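You operate a simulated robot arm through the tools that you are given. There is no shell and no other tool. Be economical: measure what you need, move in short steps, check, and stop when the job is done.

You are at the controls of a simulated robot arm. One attempt, no reset.

JOB
Fetch the green pack from the top of the grey block and set it on top of the white book.

Only the result counts: the job must be done as asked and must still hold three seconds after the hand-in. Knocking over, shifting, dropping, spilling or breaking anything else fails it.

ROBOT AND FRAMES
A 6-joint arm with a two-finger parallel gripper on a trunk, on a base that drives. Base frame: it is fixed to the floor where the robot stands at the start and does not move with it; the origin is under the middle of the robot, x ahead of it, y to its left, z up. Units: cm, rad, N and s.
Its first joint turns from -2.897 to 2.897 rad. Places, roughly: white book [-125, -150, 100]. Payload 3.43 kg.
The TCP is the grasp point between the finger pads, 3.4 cm short of the fingertips. In the tool frame z runs along the fingers and y along their closing line. The gripper opens to 12.8 cm. The fingers are 2.4 cm wide and 1.2 cm thick; the gripper's body (4.8 by 13 cm) begins 9.6 cm behind the TCP.
Orientation is told as [roll, pitch, yaw] about the base's x, y, z axes, in that order, counted from this pose: with the fingers straight down and closing along the base's y, the tool's x points along the base's -x, its y along +y and its z along -z.

CONTROLS
- The arm moves only by the tool apply_moves. Its argument "deltas" is a list of rows, each a list of 2 entries, a list of its own where there are three numbers: the shift along the base's x, y, z in cm, then the turn, a rotation vector about the base's x, y, z in rad. In form: [[[x, y, z], [rx, ry, rz]], ...]. A call has 1 to 20 rows; each row shifts and turns the commanded pose from where the row before left it. "hand" is the gripper command, from -1 (shut) to 1 (fully open), values between in proportion, set as the call begins (left out, the last holds). A row lasts 0.2 s, in which the tool goes at most 5 cm and 0.15 rad; a call with a longer step from one row to the next is refused whole, and so is a gripper value outside its range. Where a pose cannot be reached the arm comes as near as it can. A force on the tool above 40 N (or 10 N above the force at the start of the call, whichever is more), or a blocked arm, ends the call early, and 0.2 s more pass. Each finger travels about 15.3 cm/s and halts on what it meets, pressing with about 25 N; the grip force reading is that of the motor and also rises with nothing between the fingers. The clock runs only during rows and for 0.2 s after the last one: add rows that do not move to give the fingers time. It gives the time, the measured TCP pose, the force on the tool (base axes), the opening and the grip force at its end, in the units of the frame above (readings bear some noise), with the torque about the TCP (base axes, N m) and any sound that the robot's microphone picked up.
- Cameras (640 x 400 px; columns grow to the right, rows downward): "scene" is now at [17.21, 20.96, 124.01]; the picture's right is [-0.11, -0.99, 0.00], its down [-0.14, 0.02, -0.99] and it looks along [0.98, -0.10, -0.14] (base axes); focal length 264 px, centre (320, 200). "wrist" rides on the gripper at [7.6, -1.1, -16] in the tool frame; the picture's right is [0.15, 0.99, 0.00], its down [-0.88, 0.13, -0.46] and it looks along [-0.45, 0.07, 0.89] (tool axes); focal length 234 px, centre (320, 200). There is no depth. A picture from a camera that has moved, and an enlarged one, comes with that camera's place and axes in the base frame and with its lens.
- snapshot(camera): a new picture of that camera. No time passes.
- base_move(legs): drives the robot by 1 to 6 legs, each [ahead, left, turn to the left] in cm, cm and rad, along the robot's own axes; the way and the turn of a leg run together, so that a leg with both is an arc; at most 150 cm and 3.142 rad a leg. The arm and the cameras ride along, it lands a little off, and it stops where it bumps. It gives what a move gives.
- head_to(pan, tilt): turns the head with the scene camera to pan (to the left, within 2.496 rad either way) and tilt (down, from -0.506 to 1.204), counted from straight ahead of the robot. It gives what a move gives.
- inspect(camera, box): a new picture of the part [left, top, right, bottom] of that camera's present view, enlarged. No time passes.
- job_done(): hands the job in; it is judged then, once.

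Work in short steps. Places have to be worked out from the pictures, the camera data and where the tool is seen: move nearer, look again, correct. Check each grasp and each placing, and mend what went wrong. You have 120 turns and 98 pictures in all, those below and enlarged ones among them. Open the gripper and draw the arm clear of the work before you hand the job in, unless the task says otherwise; then end with one line.

The tools are called after "Request:" as name(argument=value, ...) on one line, values as JSON. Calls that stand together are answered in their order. apply_moves: Moves the arm, as the interface text tells. Its arguments: {"type":"object","properties":{"deltas":{"type":"array","items":{"type":"array"}},"hand":{"type":"number"}},"required":["deltas"]} The other tools are called the same way: base_move (legs) drives the base; head_to (pan, tilt) turns the head that bears the scene camera; snapshot (camera) takes a picture; inspect (camera, box) takes an enlarged picture of a part of a camera's view; job_done () hands the job in.

At the start:

```text
time_s: 0.0
ee_pos: [65.69, 13.68, 111.26]
tool_rot: [0.001, -0.001, 0.0]
force: [-0.3, 0.1, -0.2]
wrist_torque: [-0.05, -0.03, 0.01]
opening: 12.78
grip_force: 0.1
robot x, y, heading: [0.35, -0.22, -0.005]
head pan, tilt: [-0.106, 0.145]
```

scene: 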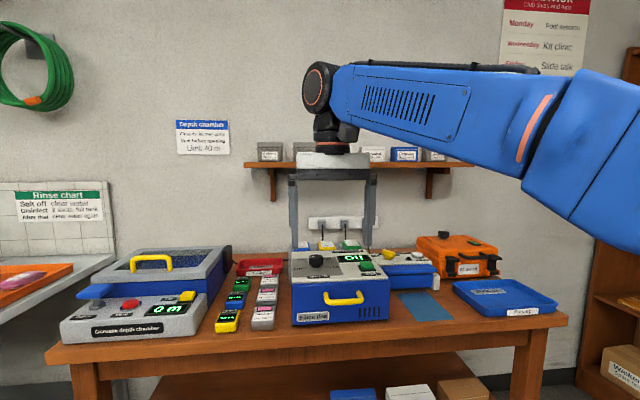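
wrist: 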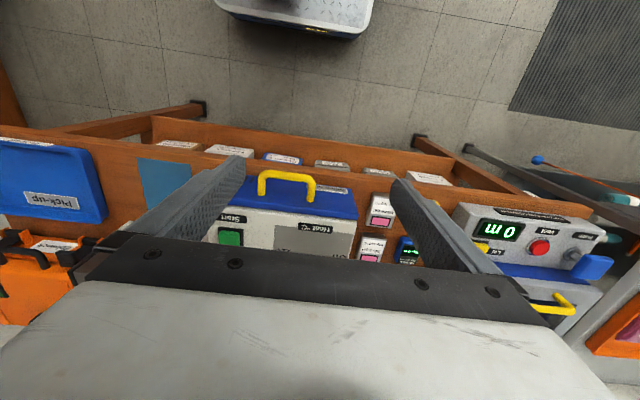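

I start by looking closer at the bench to find the green pack and the grey block.

Request:
inspect(camera="scene", box=[160, 220, 400, 370])

Request:
head_to(pan=-2.2, tilt=0.3)

Request:
snapshot(camera="scene")

```text
2.67 times, centred on (280, 295) of scene
camera zoom: at [17.21, 20.96, 124.01], right [-0.11, -0.99, 0.0], down [-0.14, 0.02, -0.99], along [0.98, -0.1, -0.14], focal length 705 px, centre (427, -53)
```

zoom: 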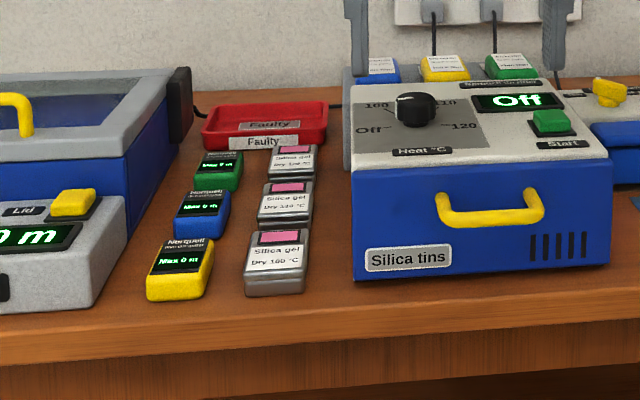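

```text
time_s: 2.0
ee_pos: [65.61, 13.61, 111.19]
tool_rot: [0.0, 0.002, 0.001]
force: [0.0, -0.4, 0.1]
wrist_torque: [-0.02, -0.02, -0.01]
opening: 12.82
grip_force: 0.1
robot x, y, heading: [0.09, -0.2, 0.0]
head pan, tilt: [-2.201, 0.3]
```

```text
94 pictures are left
camera scene: at [2.49, 14.39, 122.57], right [-0.81, 0.59, 0.0], down [0.17, 0.24, -0.96], along [-0.56, -0.77, -0.3], focal length 264 px, centre (320, 200)
```

scene: 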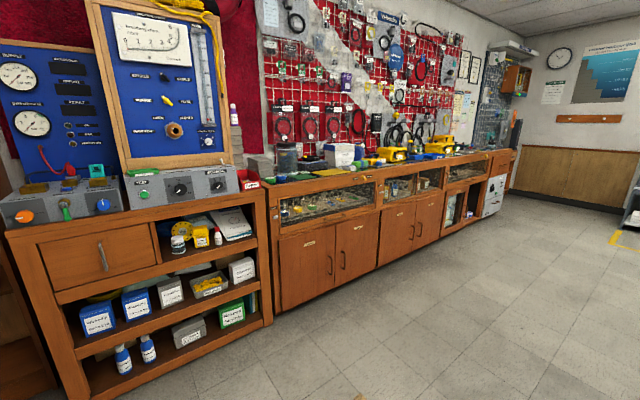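

The book lies on the long counter at about pixel (330,150). I zoom in there and look at the counter parts.

Request:
inspect(camera="scene", box=[230, 120, 390, 220])

Request:
inspect(camera="scene", box=[340, 100, 540, 225])

```text
4.00 times, centred on (310, 170) of scene
camera zoom: at [2.49, 14.39, 122.57], right [-0.81, 0.59, 0.0], down [0.17, 0.24, -0.96], along [-0.56, -0.77, -0.3], focal length 1058 px, centre (360, 320)
```

zoom: 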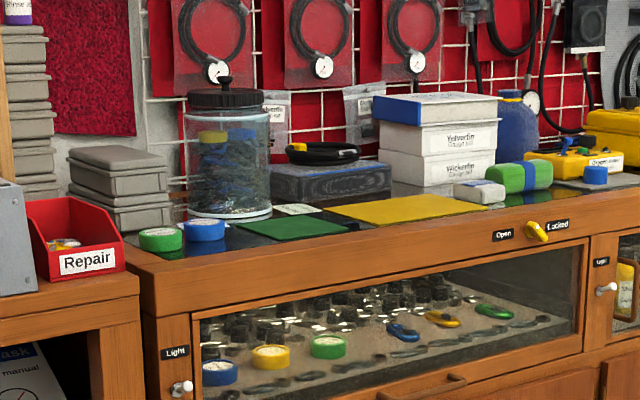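

```text
3.20 times, centred on (440, 162) of scene
camera zoom: at [2.49, 14.39, 122.57], right [-0.81, 0.59, 0.0], down [0.17, 0.24, -0.96], along [-0.56, -0.77, -0.3], focal length 846 px, centre (-64, 320)
```

zoom: 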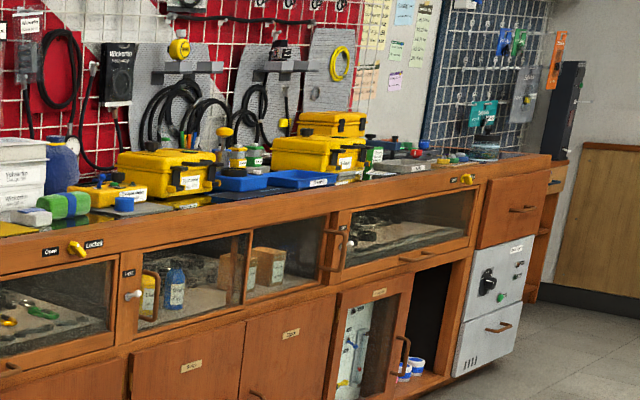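

The candidates include the counter's white stack and a green bundle; before driving I check the remaining directions around the robot.

Request:
head_to(pan=-1.3, tilt=0.35)

Request:
snapshot(camera="scene")

Request:
head_to(pan=2.4, tilt=0.35)

Request:
snapshot(camera="scene")

Request:
head_to(pan=1.2, tilt=0.35)

Request:
snapshot(camera="scene")

```text
time_s: 3.2
ee_pos: [65.61, 13.71, 111.21]
tool_rot: [-0.001, 0.0, -0.001]
force: [-0.2, -0.3, 0.1]
wrist_torque: [-0.02, -0.03, -0.02]
opening: 12.8
grip_force: 0.0
robot x, y, heading: [-0.15, 0.57, 0.002]
head pan, tilt: [-1.3, 0.351]
```

```text
91 pictures are left
camera scene: at [10.47, 12.96, 122.09], right [-0.96, -0.27, 0.0], down [-0.09, 0.33, -0.94], along [0.25, -0.91, -0.34], focal length 264 px, centre (320, 200)
```

scene: 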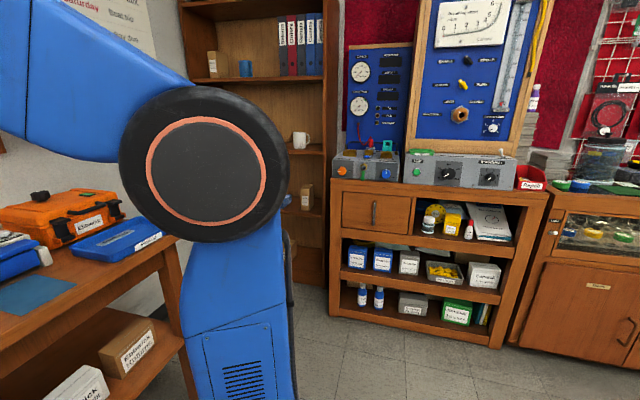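

```text
time_s: 6.3
ee_pos: [65.6, 13.73, 111.2]
tool_rot: [-0.002, 0.0, -0.001]
force: [0.9, -0.1, 0.2]
wrist_torque: [-0.01, -0.03, 0.0]
opening: 12.83
grip_force: 0.0
robot x, y, heading: [0.01, -0.29, 0.001]
head pan, tilt: [2.4, 0.351]
```

```text
90 pictures are left
camera scene: at [1.13, 28.23, 122.09], right [0.68, 0.74, 0.0], down [0.25, -0.23, -0.94], along [-0.69, 0.63, -0.34], focal length 264 px, centre (320, 200)
```

scene: 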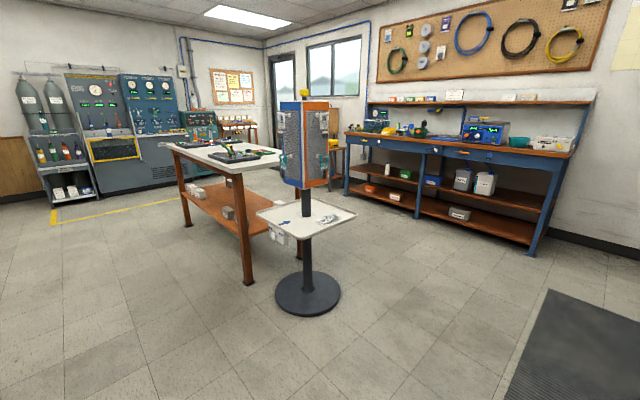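

```text
time_s: 7.7
ee_pos: [65.7, 13.65, 111.23]
tool_rot: [-0.001, 0.001, 0.0]
force: [-0.1, -0.3, 0.4]
wrist_torque: [-0.02, -0.01, -0.01]
opening: 12.81
grip_force: 0.1
robot x, y, heading: [-0.01, 0.08, 0.003]
head pan, tilt: [1.201, 0.351]
```

```text
89 pictures are left
camera scene: at [11.35, 30.62, 122.09], right [0.93, -0.36, 0.0], down [-0.12, -0.32, -0.94], along [0.34, 0.88, -0.34], focal length 264 px, centre (320, 200)
```

scene: 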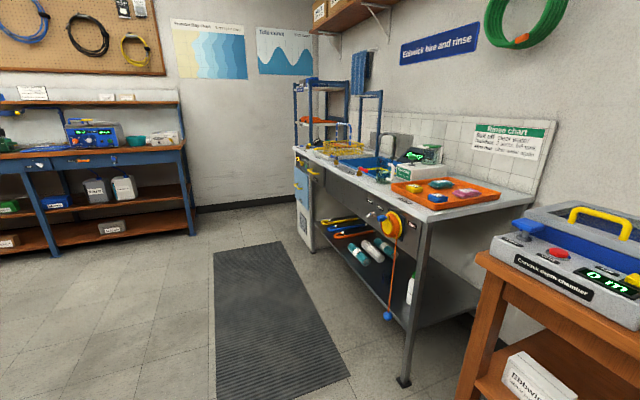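

The floor behind is clear, so I back off from the bench, turn to the right, and slide along to face the counter, then look.

Request:
base_move(legs=[[-45, 0, 0], [0, 0, -1.571], [0, -70, 0]])

Request:
head_to(pan=-0.3, tilt=0.4)

Request:
snapshot(camera="scene")

Request:
snapshot(camera="wrist")

```text
time_s: 17.6
ee_pos: [-99.27, -67.26, 111.35]
tool_rot: [0.0, 0.002, -1.546]
force: [0.0, -1.0, -0.6]
wrist_torque: [-0.02, -0.03, -0.04]
opening: 12.81
grip_force: 0.0
robot x, y, heading: [-114.88, -2.22, -1.543]
head pan, tilt: [1.201, 0.351]
```

```text
time_s: 19.2
ee_pos: [-99.18, -67.27, 111.34]
tool_rot: [0.0, 0.0, -1.545]
force: [0.2, -0.5, -0.3]
wrist_torque: [0.0, 0.0, 0.02]
opening: 12.77
grip_force: 0.0
robot x, y, heading: [-114.37, -1.82, -1.547]
head pan, tilt: [-0.3, 0.4]
```

```text
88 pictures are left
camera scene: at [-94.92, -18.44, 121.64], right [-0.96, 0.27, 0.0], down [0.1, 0.37, -0.92], along [-0.25, -0.89, -0.39], focal length 264 px, centre (320, 200)
```

scene: 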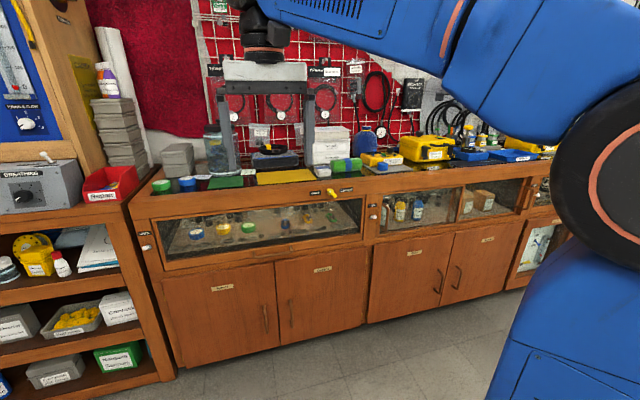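

```text
87 pictures are left
camera wrist: at [-100.59, -59.71, 127.19], right [0.98, 0.17, 0.0], down [0.15, -0.88, 0.46], along [0.08, -0.45, -0.89], focal length 234 px, centre (320, 200)
```

wrist: 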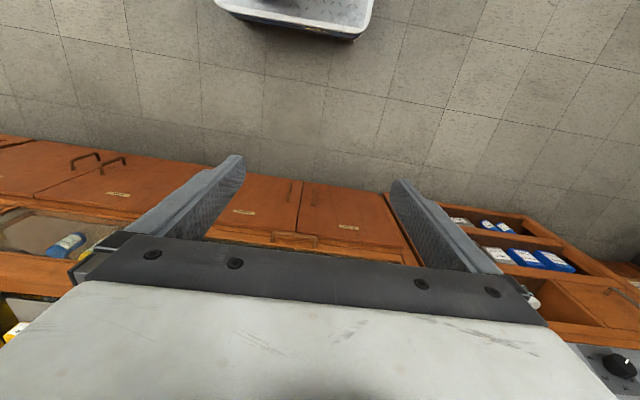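

I zoom in on the stack, green bundle and nearby things from here.

Request:
inspect(camera="scene", box=[230, 110, 390, 210])

Request:
inspect(camera="scene", box=[370, 100, 560, 219])

Request:
inspect(camera="scene", box=[130, 110, 290, 210])

```text
4.00 times, centred on (310, 160) of scene
camera zoom: at [-94.92, -18.44, 121.64], right [-0.96, 0.27, 0.0], down [0.1, 0.37, -0.92], along [-0.25, -0.89, -0.39], focal length 1058 px, centre (360, 360)
```

zoom: 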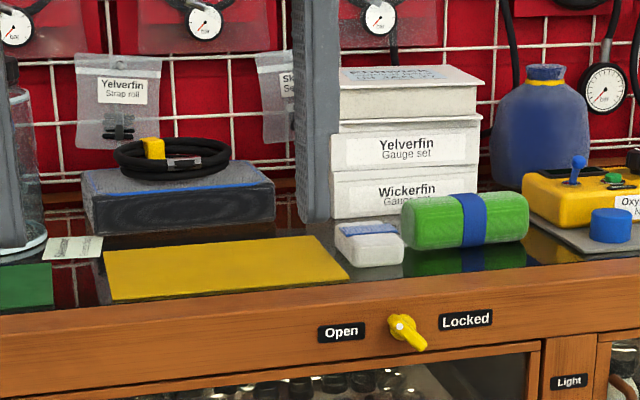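

```text
3.36 times, centred on (465, 160) of scene
camera zoom: at [-94.92, -18.44, 121.64], right [-0.96, 0.27, 0.0], down [0.1, 0.37, -0.92], along [-0.25, -0.89, -0.39], focal length 889 px, centre (-167, 336)
```

zoom: 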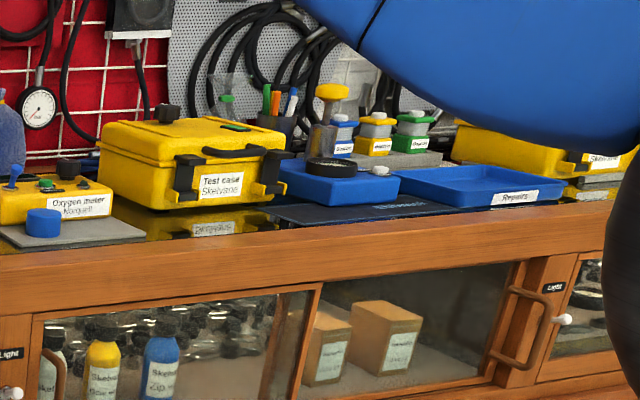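

```text
4.00 times, centred on (210, 160) of scene
camera zoom: at [-94.92, -18.44, 121.64], right [-0.96, 0.27, 0.0], down [0.1, 0.37, -0.92], along [-0.25, -0.89, -0.39], focal length 1058 px, centre (760, 360)
```

zoom: 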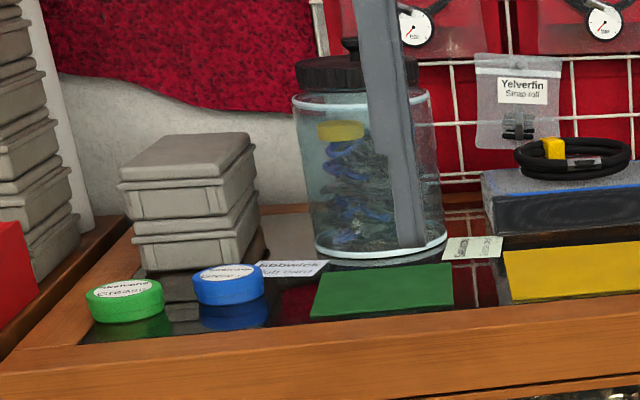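

On top of a grey block further right stand small blue, yellow and green packs; the top of the white stack looks like the book. I drive along to the grey block at about x=-211.

Request:
base_move(legs=[[0, -85, -0.025]])

Request:
head_to(pan=-0.2, tilt=0.4)

Request:
snapshot(camera="scene")

```text
time_s: 23.6
ee_pos: [-184.71, -68.95, 111.22]
tool_rot: [-0.001, 0.001, -1.564]
force: [0.2, -0.5, 0.0]
wrist_torque: [0.0, 0.0, 0.04]
opening: 12.82
grip_force: 0.0
robot x, y, heading: [-198.98, -3.79, -1.564]
head pan, tilt: [-0.3, 0.4]
```

```text
time_s: 24.3
ee_pos: [-184.69, -68.96, 111.22]
tool_rot: [0.001, 0.0, -1.564]
force: [0.3, 0.2, -0.8]
wrist_torque: [-0.03, 0.0, -0.04]
opening: 12.8
grip_force: 0.0
robot x, y, heading: [-198.57, -3.53, -1.566]
head pan, tilt: [-0.201, 0.4]
```

```text
83 pictures are left
camera scene: at [-178.57, -20.45, 121.64], right [-0.98, 0.19, 0.0], down [0.07, 0.38, -0.92], along [-0.18, -0.9, -0.39], focal length 264 px, centre (320, 200)
```

scene: 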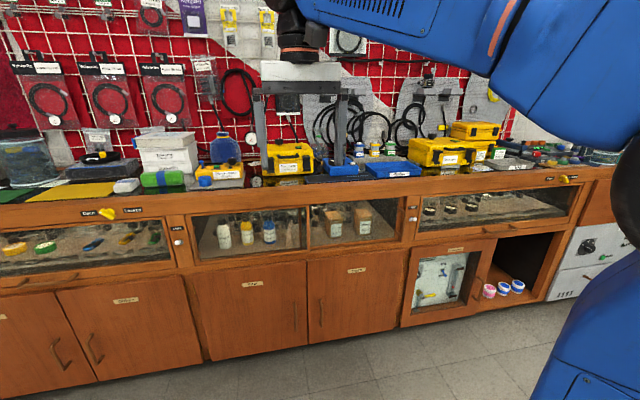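

Request:
inspect(camera="scene", box=[310, 100, 470, 200])

Request:
inspect(camera="scene", box=[450, 100, 640, 219])

Request:
inspect(camera="scene", box=[100, 100, 260, 200])

```text
4.00 times, centred on (390, 150) of scene
camera zoom: at [-178.57, -20.45, 121.64], right [-0.98, 0.19, 0.0], down [0.07, 0.38, -0.92], along [-0.18, -0.9, -0.39], focal length 1058 px, centre (40, 400)
```

zoom: 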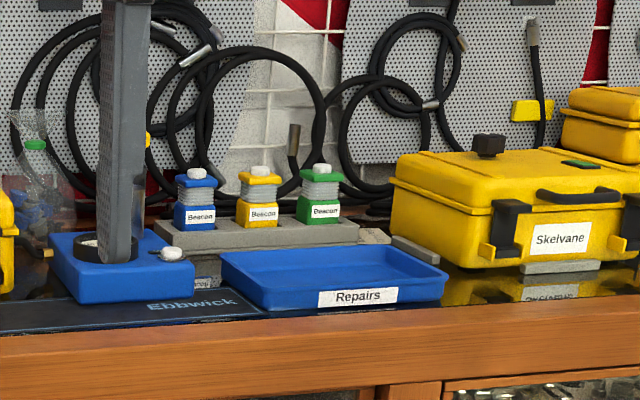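

```text
3.36 times, centred on (545, 160) of scene
camera zoom: at [-178.57, -20.45, 121.64], right [-0.98, 0.19, 0.0], down [0.07, 0.38, -0.92], along [-0.18, -0.9, -0.39], focal length 889 px, centre (-436, 336)
```

zoom: 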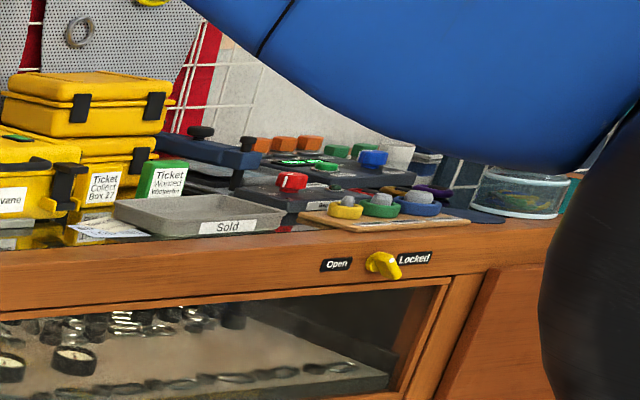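

```text
4.00 times, centred on (180, 150) of scene
camera zoom: at [-178.57, -20.45, 121.64], right [-0.98, 0.19, 0.0], down [0.07, 0.38, -0.92], along [-0.18, -0.9, -0.39], focal length 1058 px, centre (880, 400)
```

zoom: 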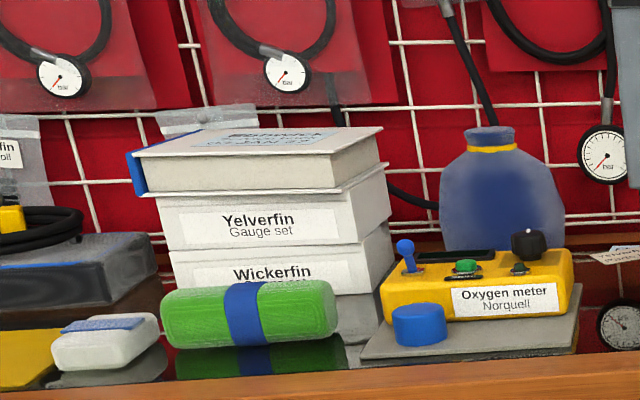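

The book tops the white stack. The block here holds "Beacons"; the start view also showed blue/yellow/green labelled packs behind the oven, so I go back to check that before deciding.

Request:
base_move(legs=[[0, 150, 0], [0, 10, 0], [0, 0, 1.571], [25, 0, 0]])

Request:
head_to(pan=-0.25, tilt=0.25)

Request:
snapshot(camera="scene")

Request:
inspect(camera="scene", box=[220, 150, 380, 250])

```text
time_s: 37.8
ee_pos: [51.99, 13.91, 111.23]
tool_rot: [-0.001, 0.001, 0.033]
force: [-0.9, 0.1, -0.2]
wrist_torque: [0.02, 0.02, -0.01]
opening: 12.83
grip_force: 0.1
robot x, y, heading: [-13.29, -1.92, 0.032]
head pan, tilt: [-0.201, 0.4]
```

```text
time_s: 38.5
ee_pos: [52.08, 13.8, 111.24]
tool_rot: [0.0, -0.002, 0.035]
force: [-0.2, 0.5, 0.2]
wrist_torque: [0.0, -0.02, 0.01]
opening: 12.77
grip_force: 0.0
robot x, y, heading: [-13.21, -2.43, 0.036]
head pan, tilt: [-0.25, 0.25]
```

```text
79 pictures are left
camera scene: at [3.23, 18.25, 123.03], right [-0.22, -0.98, 0.0], down [-0.24, 0.05, -0.97], along [0.95, -0.21, -0.25], focal length 264 px, centre (320, 200)
```

scene: 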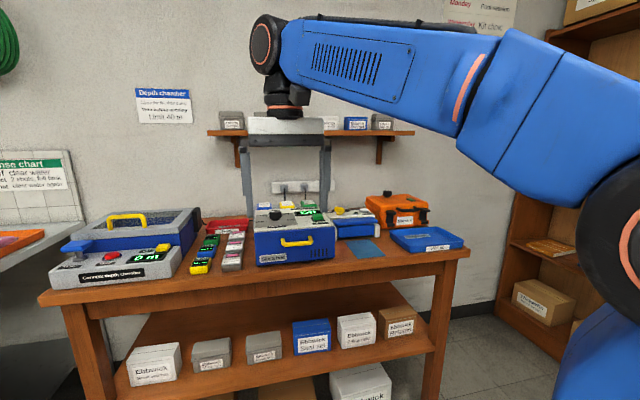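

```text
4.00 times, centred on (300, 200) of scene
camera zoom: at [3.23, 18.25, 123.03], right [-0.22, -0.98, 0.0], down [-0.24, 0.05, -0.97], along [0.95, -0.21, -0.25], focal length 1058 px, centre (400, 200)
```

zoom: 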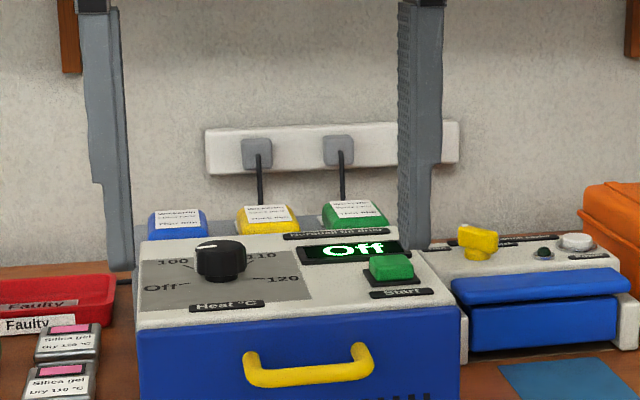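

The green pack behind the oven is one of three on something cabled; I raise the arm and drive a little ahead to look from above with the wrist camera.

Request:
apply_moves(deltas=[[[0, 0, 4.5], [0, 0, 0]], [[0, 0, 4.5], [0, 0, 0]], [[0, 0, 4.5], [0, 0, 0]], [[0, 0, 4.5], [0, 0, 0]], [[0, 0, 4.5], [0, 0, 0]]])

Request:
base_move(legs=[[13, -2, -0.035]])

Request:
apply_moves(deltas=[[[4, -4, 0], [0, 0, 0]], [[4, -4, 0], [0, 0, 0]]])

Request:
snapshot(camera="wrist")

```text
time_s: 39.7
ee_pos: [51.88, 13.76, 117.23]
tool_rot: [0.002, -0.004, 0.034]
force: [1.0, 0.1, -0.2]
wrist_torque: [-0.03, 0.0, -0.02]
opening: 12.8
grip_force: 0.0
out of reach, approached as far as the arm can: row 2, 3, 4, 5
robot x, y, heading: [-13.23, -1.99, 0.031]
head pan, tilt: [-0.25, 0.25]
```

```text
time_s: 41.0
ee_pos: [65.63, 9.59, 117.31]
tool_rot: [0.003, -0.004, -0.005]
force: [0.1, 0.7, 0.0]
wrist_torque: [-0.03, 0.01, 0.01]
opening: 12.8
grip_force: 0.1
robot x, y, heading: [0.36, -3.61, -0.001]
head pan, tilt: [-0.25, 0.25]
```

```text
refused: row 1 steps farther than a row can; nothing moved
```

```text
77 pictures are left
camera wrist: at [57.97, 8.41, 133.17], right [-0.14, 0.99, 0.0], down [0.88, 0.13, 0.46], along [0.45, 0.07, -0.89], focal length 234 px, centre (320, 200)
```

wrist: 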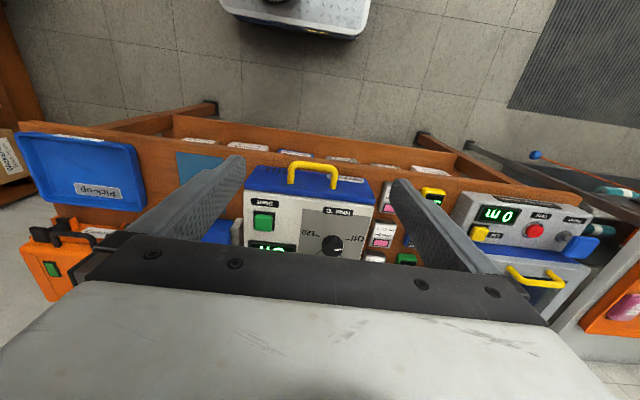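

The vertical reach limit is near z=117 here. I extend ahead toward the packs at that height, staying above the oven.

Request:
apply_moves(deltas=[[[4, -2, 0], [0, 0, 0]], [[4, -2, 0], [0, 0, 0]], [[4, -1, 0], [0, 0, 0]], [[4, 0, 0], [0, 0, 0]]])

Request:
snapshot(camera="wrist")

Request:
snapshot(camera="scene")

```text
time_s: 42.0
ee_pos: [81.38, 4.32, 115.8]
tool_rot: [0.005, -0.011, -0.005]
force: [-1.1, -0.8, 0.1]
wrist_torque: [0.03, -0.11, -0.01]
opening: 12.81
grip_force: 0.0
out of reach, approached as far as the arm can: row 3, 4
robot x, y, heading: [0.21, -4.02, -0.004]
head pan, tilt: [-0.25, 0.25]
```

```text
76 pictures are left
camera wrist: at [73.53, 3.24, 131.66], right [-0.14, 0.99, 0.0], down [0.88, 0.12, 0.47], along [0.46, 0.07, -0.88], focal length 234 px, centre (320, 200)
```

wrist: 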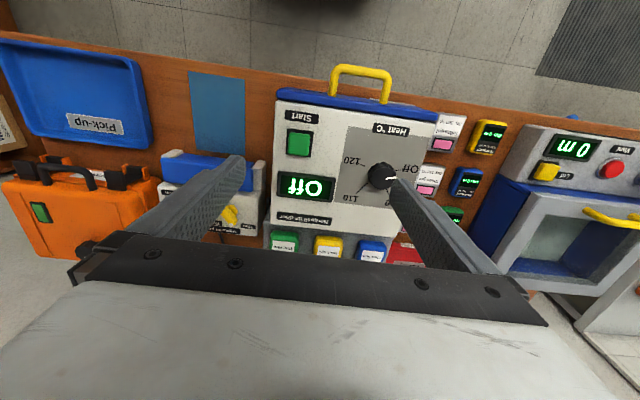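

```text
75 pictures are left
camera scene: at [17.06, 15.79, 123.04], right [-0.25, -0.97, 0.0], down [-0.24, 0.06, -0.97], along [0.94, -0.24, -0.25], focal length 264 px, centre (320, 200)
```

scene: 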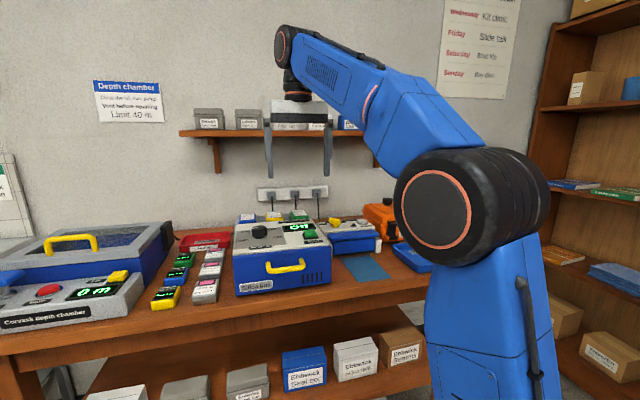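

Request:
inspect(camera="wrist", box=[240, 190, 420, 290])

Request:
inspect(camera="scene", box=[220, 180, 380, 280])

```text
3.56 times, centred on (330, 240) of wrist
camera zoom: at [73.53, 3.24, 131.66], right [-0.14, 0.99, 0.0], down [0.88, 0.12, 0.47], along [0.46, 0.07, -0.88], focal length 833 px, centre (284, 58)
```

zoom: 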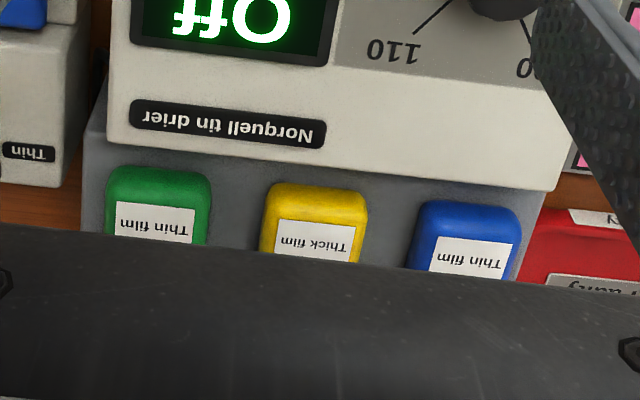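

```text
4.00 times, centred on (300, 230) of scene
camera zoom: at [17.06, 15.79, 123.04], right [-0.25, -0.97, 0.0], down [-0.24, 0.06, -0.97], along [0.94, -0.24, -0.25], focal length 1058 px, centre (400, 80)
```

zoom: 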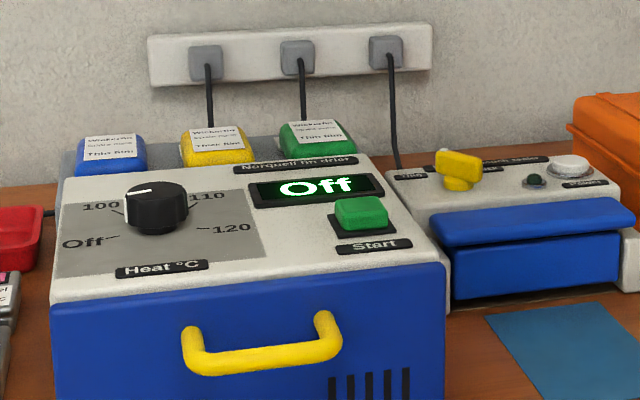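

These are packs on a grey block behind the oven, at roughly x=101, y=1. That matches the job. I retract the arm a bit and drive 20 cm closer for a better view and reach.

Request:
apply_moves(deltas=[[[-4, 0, 0], [0, 0, 0]], [[-4, 0, 0], [0, 0, 0]], [[-4, 0, 0], [0, 0, 0]]])

Request:
base_move(legs=[[20, 2, 0]])

Request:
head_to(pan=-0.15, tilt=0.35)

Request:
snapshot(camera="scene")

Request:
snapshot(camera="wrist")

```text
time_s: 42.8
ee_pos: [69.26, 4.83, 115.39]
tool_rot: [0.001, -0.005, -0.004]
force: [0.3, 0.0, 0.1]
wrist_torque: [0.03, 0.06, 0.02]
opening: 12.81
grip_force: 0.0
robot x, y, heading: [0.01, -3.73, -0.006]
head pan, tilt: [-0.25, 0.25]
```

```text
time_s: 44.4
ee_pos: [89.46, 6.45, 115.44]
tool_rot: [0.002, -0.004, -0.006]
force: [-0.6, -0.3, -0.8]
wrist_torque: [0.01, -0.02, -0.05]
opening: 12.79
grip_force: 0.1
robot x, y, heading: [20.27, -2.16, -0.006]
head pan, tilt: [-0.25, 0.25]
```

```text
time_s: 45.1
ee_pos: [89.35, 6.33, 115.46]
tool_rot: [0.002, -0.003, -0.006]
force: [0.1, 0.0, 0.1]
wrist_torque: [-0.01, -0.01, -0.02]
opening: 12.82
grip_force: 0.0
robot x, y, heading: [20.11, -1.95, -0.01]
head pan, tilt: [-0.15, 0.351]
```

```text
72 pictures are left
camera scene: at [37.45, 18.56, 122.1], right [-0.16, -0.99, 0.0], down [-0.34, 0.05, -0.94], along [0.93, -0.15, -0.34], focal length 264 px, centre (320, 200)
```

scene: 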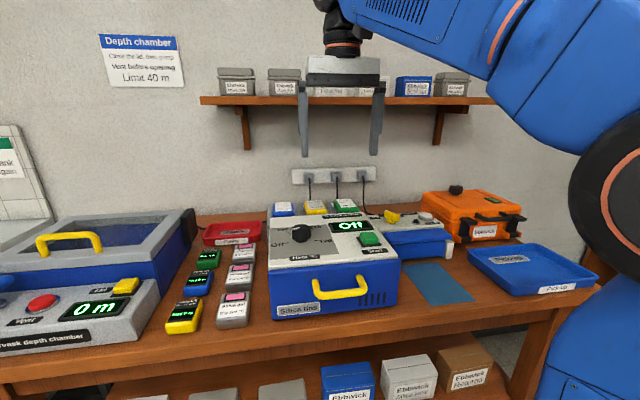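

```text
71 pictures are left
camera wrist: at [81.72, 5.31, 131.4], right [-0.14, 0.99, 0.0], down [0.88, 0.12, 0.46], along [0.46, 0.07, -0.89], focal length 234 px, centre (320, 200)
```

wrist: 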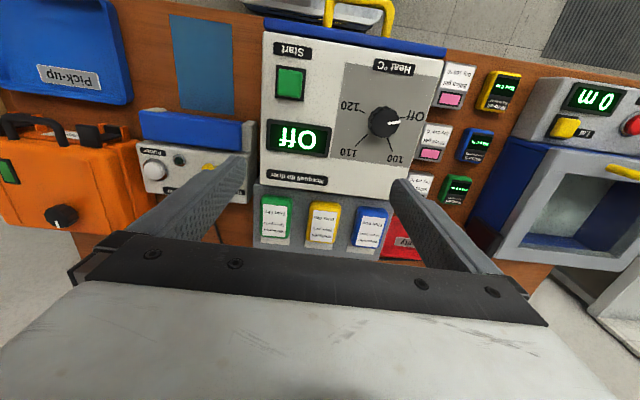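

Request:
inspect(camera="wrist", box=[230, 170, 400, 276])

Request:
inspect(camera="scene", box=[250, 160, 410, 260])

```text
3.76 times, centred on (315, 223) of wrist
camera zoom: at [81.72, 5.31, 131.4], right [-0.14, 0.99, 0.0], down [0.88, 0.12, 0.46], along [0.46, 0.07, -0.89], focal length 882 px, centre (339, 113)
```

zoom: 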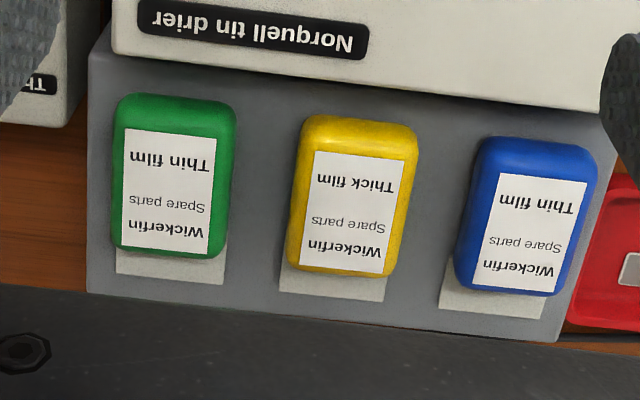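

```text
4.00 times, centred on (330, 210) of scene
camera zoom: at [37.45, 18.56, 122.1], right [-0.16, -0.99, 0.0], down [-0.34, 0.05, -0.94], along [0.93, -0.15, -0.34], focal length 1058 px, centre (280, 160)
```

zoom: 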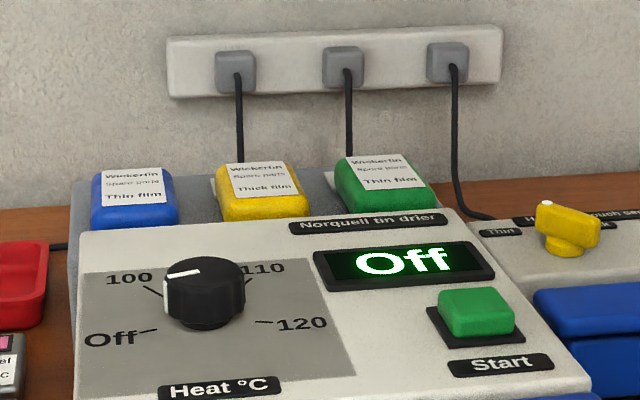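

Triangulating gives the pack's label centre at about (105.4, 0.5, 96), about 5.5 cm wide in y with 2.9 cm to the yellow one. I narrow the gripper and move above it.

Request:
apply_moves(deltas=[[[4, -1.5, -1], [0, 0, 0]], [[4, -1.5, -1], [0, 0, 0]], [[4, -1.5, -1], [0, 0, 0]], [[3.5, -1.4, -1], [0, 0, 0]], [[0, 0, 0], [0, 0, 0]]], hand=0.19)

Request:
snapshot(camera="wrist")

Request:
snapshot(camera="scene")

```text
time_s: 46.3
ee_pos: [104.84, 0.36, 111.45]
tool_rot: [0.003, -0.006, -0.005]
force: [-0.6, -1.5, -1.0]
wrist_torque: [0.0, -0.04, -0.02]
opening: 7.62
grip_force: 0.1
robot x, y, heading: [19.94, -1.93, -0.005]
head pan, tilt: [-0.15, 0.351]
```

```text
68 pictures are left
camera wrist: at [97.12, -0.8, 127.31], right [-0.14, 0.99, 0.0], down [0.88, 0.12, 0.46], along [0.46, 0.07, -0.89], focal length 234 px, centre (320, 200)
```

wrist: 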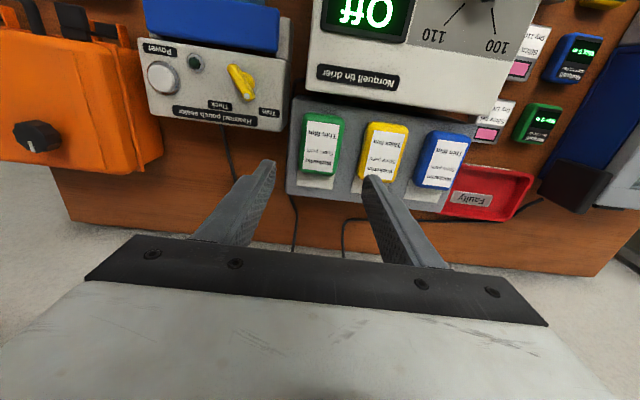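

```text
67 pictures are left
camera scene: at [37.44, 18.56, 122.09], right [-0.16, -0.99, 0.0], down [-0.34, 0.05, -0.94], along [0.93, -0.15, -0.34], focal length 264 px, centre (320, 200)
```

scene: 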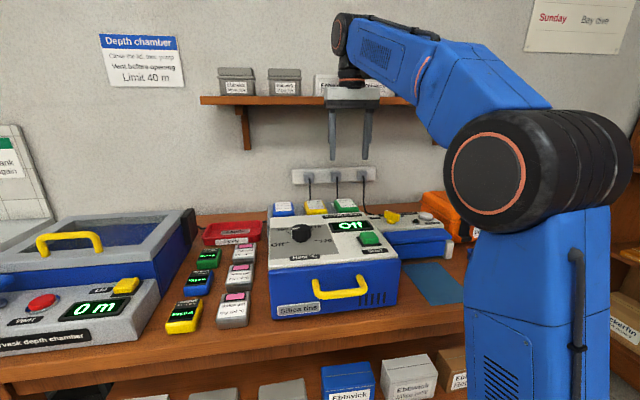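

Two views agree on pack centre (105, 0.65, top about 96.5), aligned with the axes. I descend so the tips are just above the pack and check.

Request:
apply_moves(deltas=[[[0.1, 0.3, -3], [0, 0, 0]], [[0, 0, -3], [0, 0, 0]], [[0, 0, -2.9], [0, 0, 0]], [[0, 0, 0], [0, 0, 0]]])

Request:
inspect(camera="wrist", box=[220, 90, 440, 228])

Request:
inspect(camera="scene", box=[260, 140, 420, 240])

```text
time_s: 47.3
ee_pos: [104.79, 0.72, 102.66]
tool_rot: [0.002, -0.005, -0.005]
force: [-0.1, 0.4, 0.2]
wrist_torque: [-0.01, -0.03, 0.01]
opening: 7.64
grip_force: 0.0
robot x, y, heading: [20.08, -1.88, -0.005]
head pan, tilt: [-0.15, 0.351]
```

```text
2.90 times, centred on (330, 159) of wrist
camera zoom: at [97.24, -0.38, 118.52], right [-0.14, 0.99, 0.0], down [0.88, 0.12, 0.46], along [0.46, 0.07, -0.89], focal length 679 px, centre (291, 319)
```

zoom: 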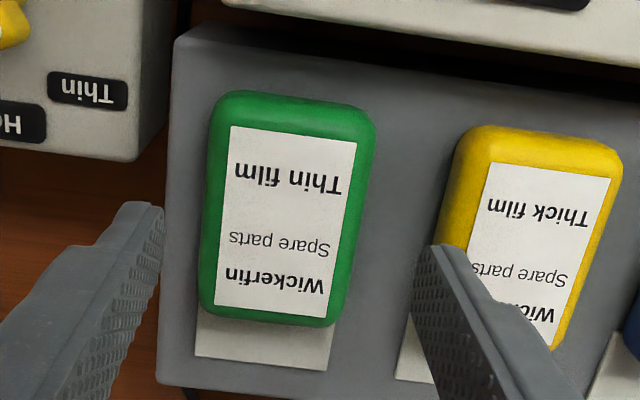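

```text
4.00 times, centred on (340, 190) of scene
camera zoom: at [37.45, 18.56, 122.09], right [-0.16, -0.99, 0.0], down [-0.34, 0.05, -0.94], along [0.93, -0.15, -0.34], focal length 1058 px, centre (240, 240)
```

zoom: 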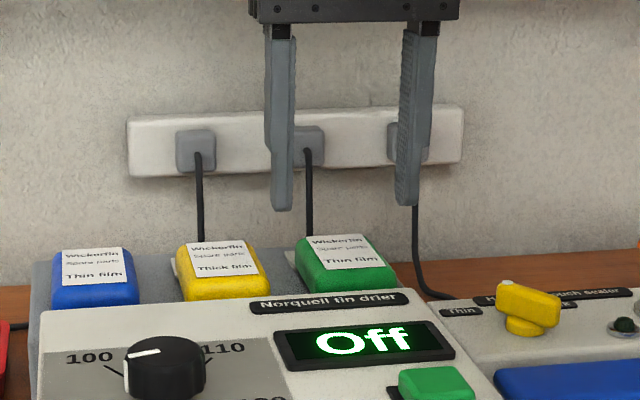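

Block top works out at z≈93, pack top 96.6. I lower to TCP z≈97 (tips about 0.5 cm above the block), with fingers clear of the yellow pack by ~0.9 cm.

Request:
apply_moves(deltas=[[[0.1, -0.05, -2], [0, 0, 0]], [[0, 0, -2], [0, 0, 0]], [[0, 0, -1], [0, 0, 0]], [[0, 0, -0.6], [0, 0, 0]], [[0, 0, 0], [0, 0, 0]]])

Request:
inspect(camera="wrist", box=[220, 90, 440, 228])

Request:
inspect(camera="scene", box=[260, 140, 420, 240])

```text
time_s: 48.5
ee_pos: [105.11, 0.7, 96.94]
tool_rot: [0.0, -0.002, -0.007]
force: [-0.8, -0.1, -0.8]
wrist_torque: [-0.02, 0.0, 0.0]
opening: 7.62
grip_force: 0.0
robot x, y, heading: [20.06, -1.67, -0.011]
head pan, tilt: [-0.15, 0.351]
```

```text
2.90 times, centred on (330, 159) of wrist
camera zoom: at [97.4, -0.38, 112.9], right [-0.14, 0.99, 0.0], down [0.88, 0.12, 0.46], along [0.46, 0.07, -0.89], focal length 679 px, centre (291, 319)
```

zoom: 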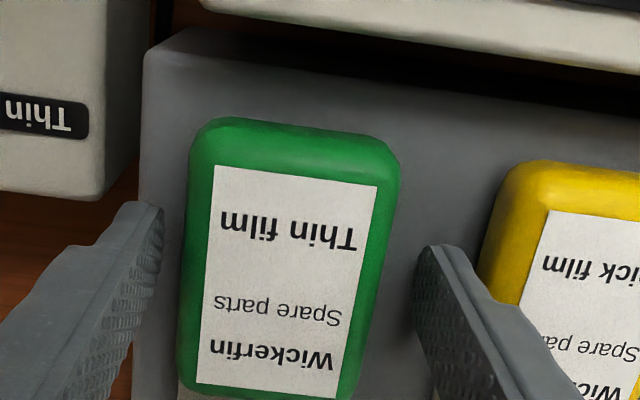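

```text
4.00 times, centred on (340, 190) of scene
camera zoom: at [37.45, 18.56, 122.09], right [-0.16, -0.99, 0.0], down [-0.34, 0.05, -0.94], along [0.93, -0.15, -0.34], focal length 1058 px, centre (240, 240)
```

zoom: 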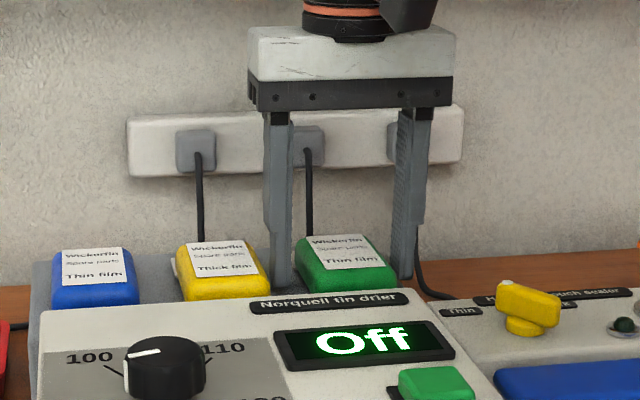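

The fingers straddle the pack evenly. I close the gripper.

Request:
apply_moves(deltas=[[[0, 0, 0], [0, 0, 0]], [[0, 0, 0], [0, 0, 0]], [[0, 0, 0], [0, 0, 0]], [[0, 0, 0], [0, 0, 0]]], hand=-1)

Request:
inspect(camera="wrist", box=[220, 90, 440, 228])

```text
time_s: 49.5
ee_pos: [105.14, 0.84, 96.98]
tool_rot: [0.0, -0.003, -0.004]
force: [-0.2, -0.8, 0.8]
wrist_torque: [-0.06, 0.01, 0.01]
opening: 5.72
grip_force: 25.3
robot x, y, heading: [20.18, -1.92, -0.003]
head pan, tilt: [-0.15, 0.351]
```

```text
2.90 times, centred on (330, 159) of wrist
camera zoom: at [97.4, -0.38, 112.91], right [-0.14, 0.99, 0.0], down [0.88, 0.12, 0.46], along [0.46, 0.07, -0.89], focal length 679 px, centre (291, 319)
```

zoom: 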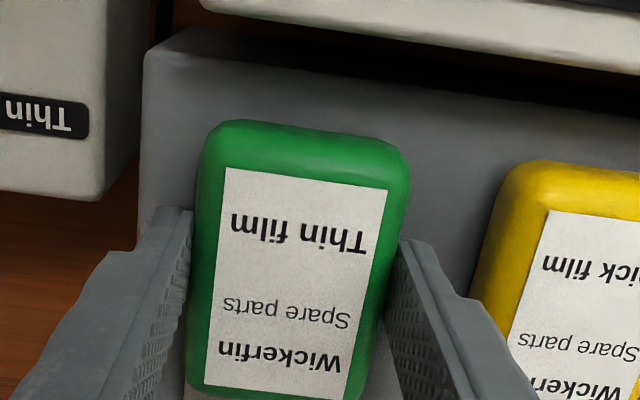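

Gripped at 5.7 cm. I lift slowly straight up.

Request:
apply_moves(deltas=[[[0, 0, 1], [0, 0, 0]], [[0, 0, 2], [0, 0, 0]], [[0, 0, 3], [0, 0, 0]], [[0, 0, 3], [0, 0, 0]], [[0, 0, 3], [0, 0, 0]], [[0, 0, 2], [0, 0, 0]]])

Request:
snapshot(camera="wrist")

```text
time_s: 50.9
ee_pos: [105.22, 0.87, 110.89]
tool_rot: [0.002, -0.003, -0.005]
force: [0.4, 0.9, -1.0]
wrist_torque: [0.01, 0.0, 0.04]
opening: 5.73
grip_force: 25.0
robot x, y, heading: [20.08, -1.78, -0.004]
head pan, tilt: [-0.15, 0.351]
```

```text
61 pictures are left
camera wrist: at [97.5, -0.27, 126.89], right [-0.14, 0.99, 0.0], down [0.88, 0.12, 0.46], along [0.45, 0.07, -0.89], focal length 234 px, centre (320, 200)
```

wrist: 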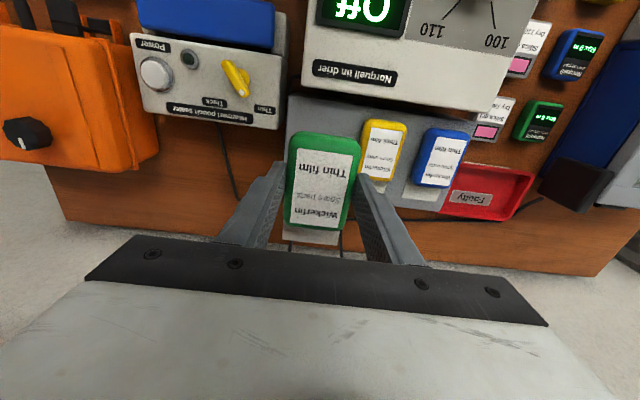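

The pack is held firmly. I draw the arm in, back off, turn and slide along toward the white stack.

Request:
apply_moves(deltas=[[[-4, 0, 0], [0, 0, 0]], [[-4, 0, 0], [0, 0, 0]], [[-4, 0, 0], [0, 0, 0]], [[-4, 0, 0], [0, 0, 0]], [[-4, 0, 0], [0, 0, 0]]])

Request:
base_move(legs=[[-68, 0, 0], [0, 0, -1.571], [0, -85, 0]])

Request:
head_to(pan=0.0, tilt=0.3)

Request:
snapshot(camera="scene")

Request:
snapshot(camera="wrist")

```text
time_s: 52.1
ee_pos: [85.1, 0.88, 110.8]
tool_rot: [0.002, -0.003, -0.005]
force: [1.0, 0.9, -1.5]
wrist_torque: [-0.07, 0.05, 0.0]
opening: 5.71
grip_force: 25.4
robot x, y, heading: [19.95, -2.28, -0.006]
head pan, tilt: [-0.15, 0.351]
```

```text
time_s: 63.8
ee_pos: [-130.76, -65.37, 110.94]
tool_rot: [0.002, -0.004, -1.593]
force: [0.5, -0.8, -1.3]
wrist_torque: [0.02, 0.01, 0.01]
opening: 5.71
grip_force: 25.1
robot x, y, heading: [-132.23, -0.38, -1.591]
head pan, tilt: [-0.15, 0.351]
```

```text
time_s: 64.5
ee_pos: [-130.65, -65.44, 110.87]
tool_rot: [0.003, -0.003, -1.596]
force: [0.9, 0.3, -0.5]
wrist_torque: [0.0, -0.01, 0.01]
opening: 5.75
grip_force: 25.1
robot x, y, heading: [-132.46, -0.48, -1.597]
head pan, tilt: [0.0, 0.3]
```

```text
60 pictures are left
camera scene: at [-110.78, -18.34, 122.56], right [-1.0, 0.02, 0.0], down [0.01, 0.3, -0.96], along [-0.02, -0.95, -0.3], focal length 264 px, centre (320, 200)
```

scene: 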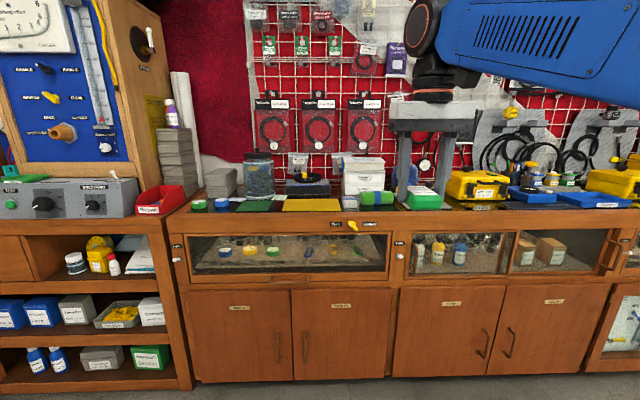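

```text
59 pictures are left
camera wrist: at [-131.69, -57.72, 126.84], right [0.99, 0.12, 0.0], down [0.11, -0.88, 0.46], along [0.06, -0.46, -0.89], focal length 234 px, centre (320, 200)
```

wrist: 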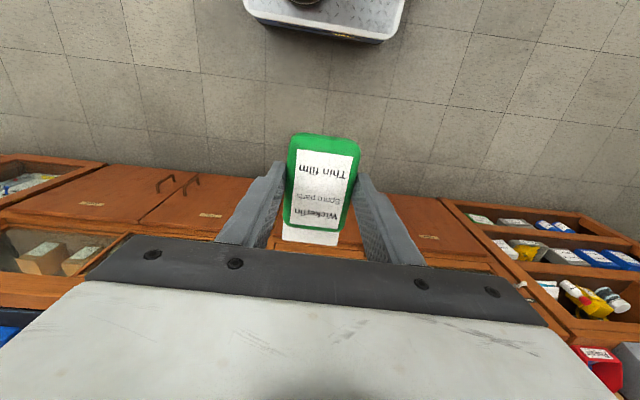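

I zoom in on the stack to triangulate the book against the earlier views.

Request:
inspect(camera="scene", box=[300, 140, 412, 210])

```text
5.71 times, centred on (356, 175) of scene
camera zoom: at [-110.78, -18.34, 122.56], right [-1.0, 0.02, 0.0], down [0.01, 0.3, -0.96], along [-0.02, -0.95, -0.3], focal length 1511 px, centre (114, 343)
```

zoom: 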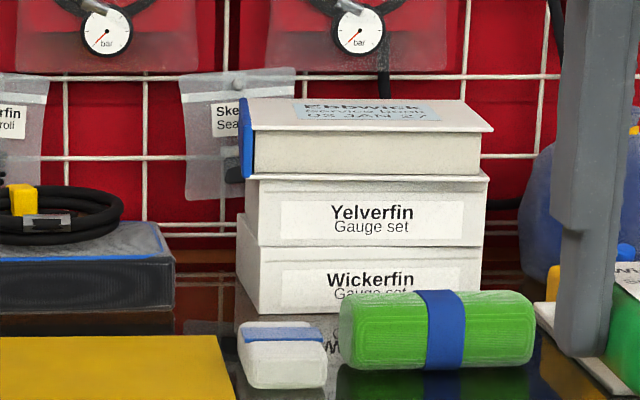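

Triangulating from two views puts the book-top centre near (-135, -148, 102.7), so the counter lies farther than I first judged. I raise the pack and drive ahead 48 cm, then look again.

Request:
apply_moves(deltas=[[[0, 0, 2], [0, 0, 0]], [[0, 0, 2], [0, 0, 0]]])

Request:
base_move(legs=[[48, -3, 0.026]])

Request:
snapshot(camera="scene")

Request:
snapshot(camera="wrist")

```text
time_s: 65.1
ee_pos: [-130.69, -65.37, 115.04]
tool_rot: [0.001, -0.004, -1.595]
force: [0.3, 1.2, -0.5]
wrist_torque: [0.01, 0.01, -0.02]
opening: 5.73
grip_force: 25.2
robot x, y, heading: [-132.38, -0.45, -1.6]
head pan, tilt: [0.0, 0.3]
```

```text
time_s: 68.0
ee_pos: [-133.28, -113.33, 115.05]
tool_rot: [0.002, -0.002, -1.579]
force: [-0.6, -0.4, -1.0]
wrist_torque: [-0.02, -0.01, 0.01]
opening: 5.73
grip_force: 24.9
robot x, y, heading: [-135.81, -48.56, -1.581]
head pan, tilt: [0.0, 0.3]
```

```text
57 pictures are left
camera scene: at [-114.21, -65.96, 122.56], right [-1.0, 0.01, 0.0], down [0.0, 0.3, -0.96], along [-0.01, -0.96, -0.3], focal length 264 px, centre (320, 200)
```

scene: 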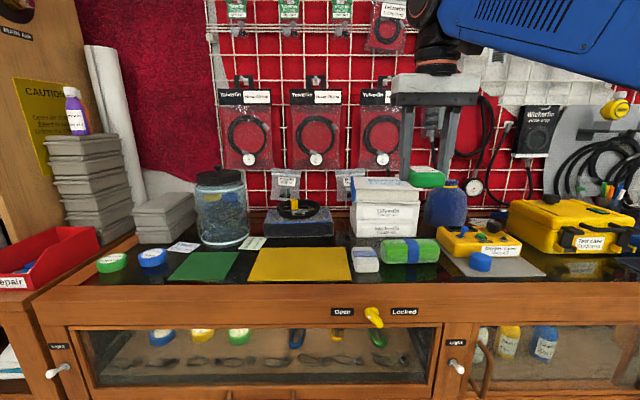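

```text
56 pictures are left
camera wrist: at [-134.42, -105.7, 130.91], right [0.99, 0.14, 0.0], down [0.12, -0.88, 0.46], along [0.07, -0.46, -0.89], focal length 234 px, centre (320, 200)
```

wrist: 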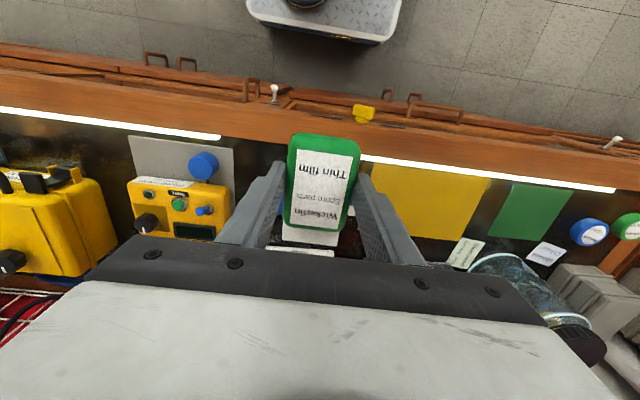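

The base has some 13 cm of room left. I zoom in on the book from here to refine its position.

Request:
inspect(camera="scene", box=[330, 155, 458, 235])

```text
5.00 times, centred on (394, 195) of scene
camera zoom: at [-114.21, -65.96, 122.56], right [-1.0, 0.01, 0.0], down [0.0, 0.3, -0.96], along [-0.01, -0.96, -0.3], focal length 1322 px, centre (-50, 225)
```

zoom: 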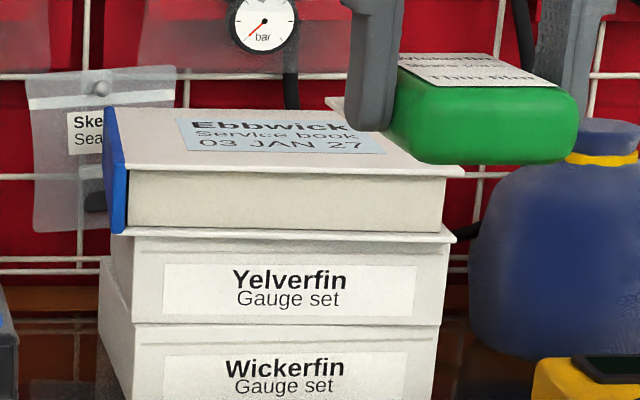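

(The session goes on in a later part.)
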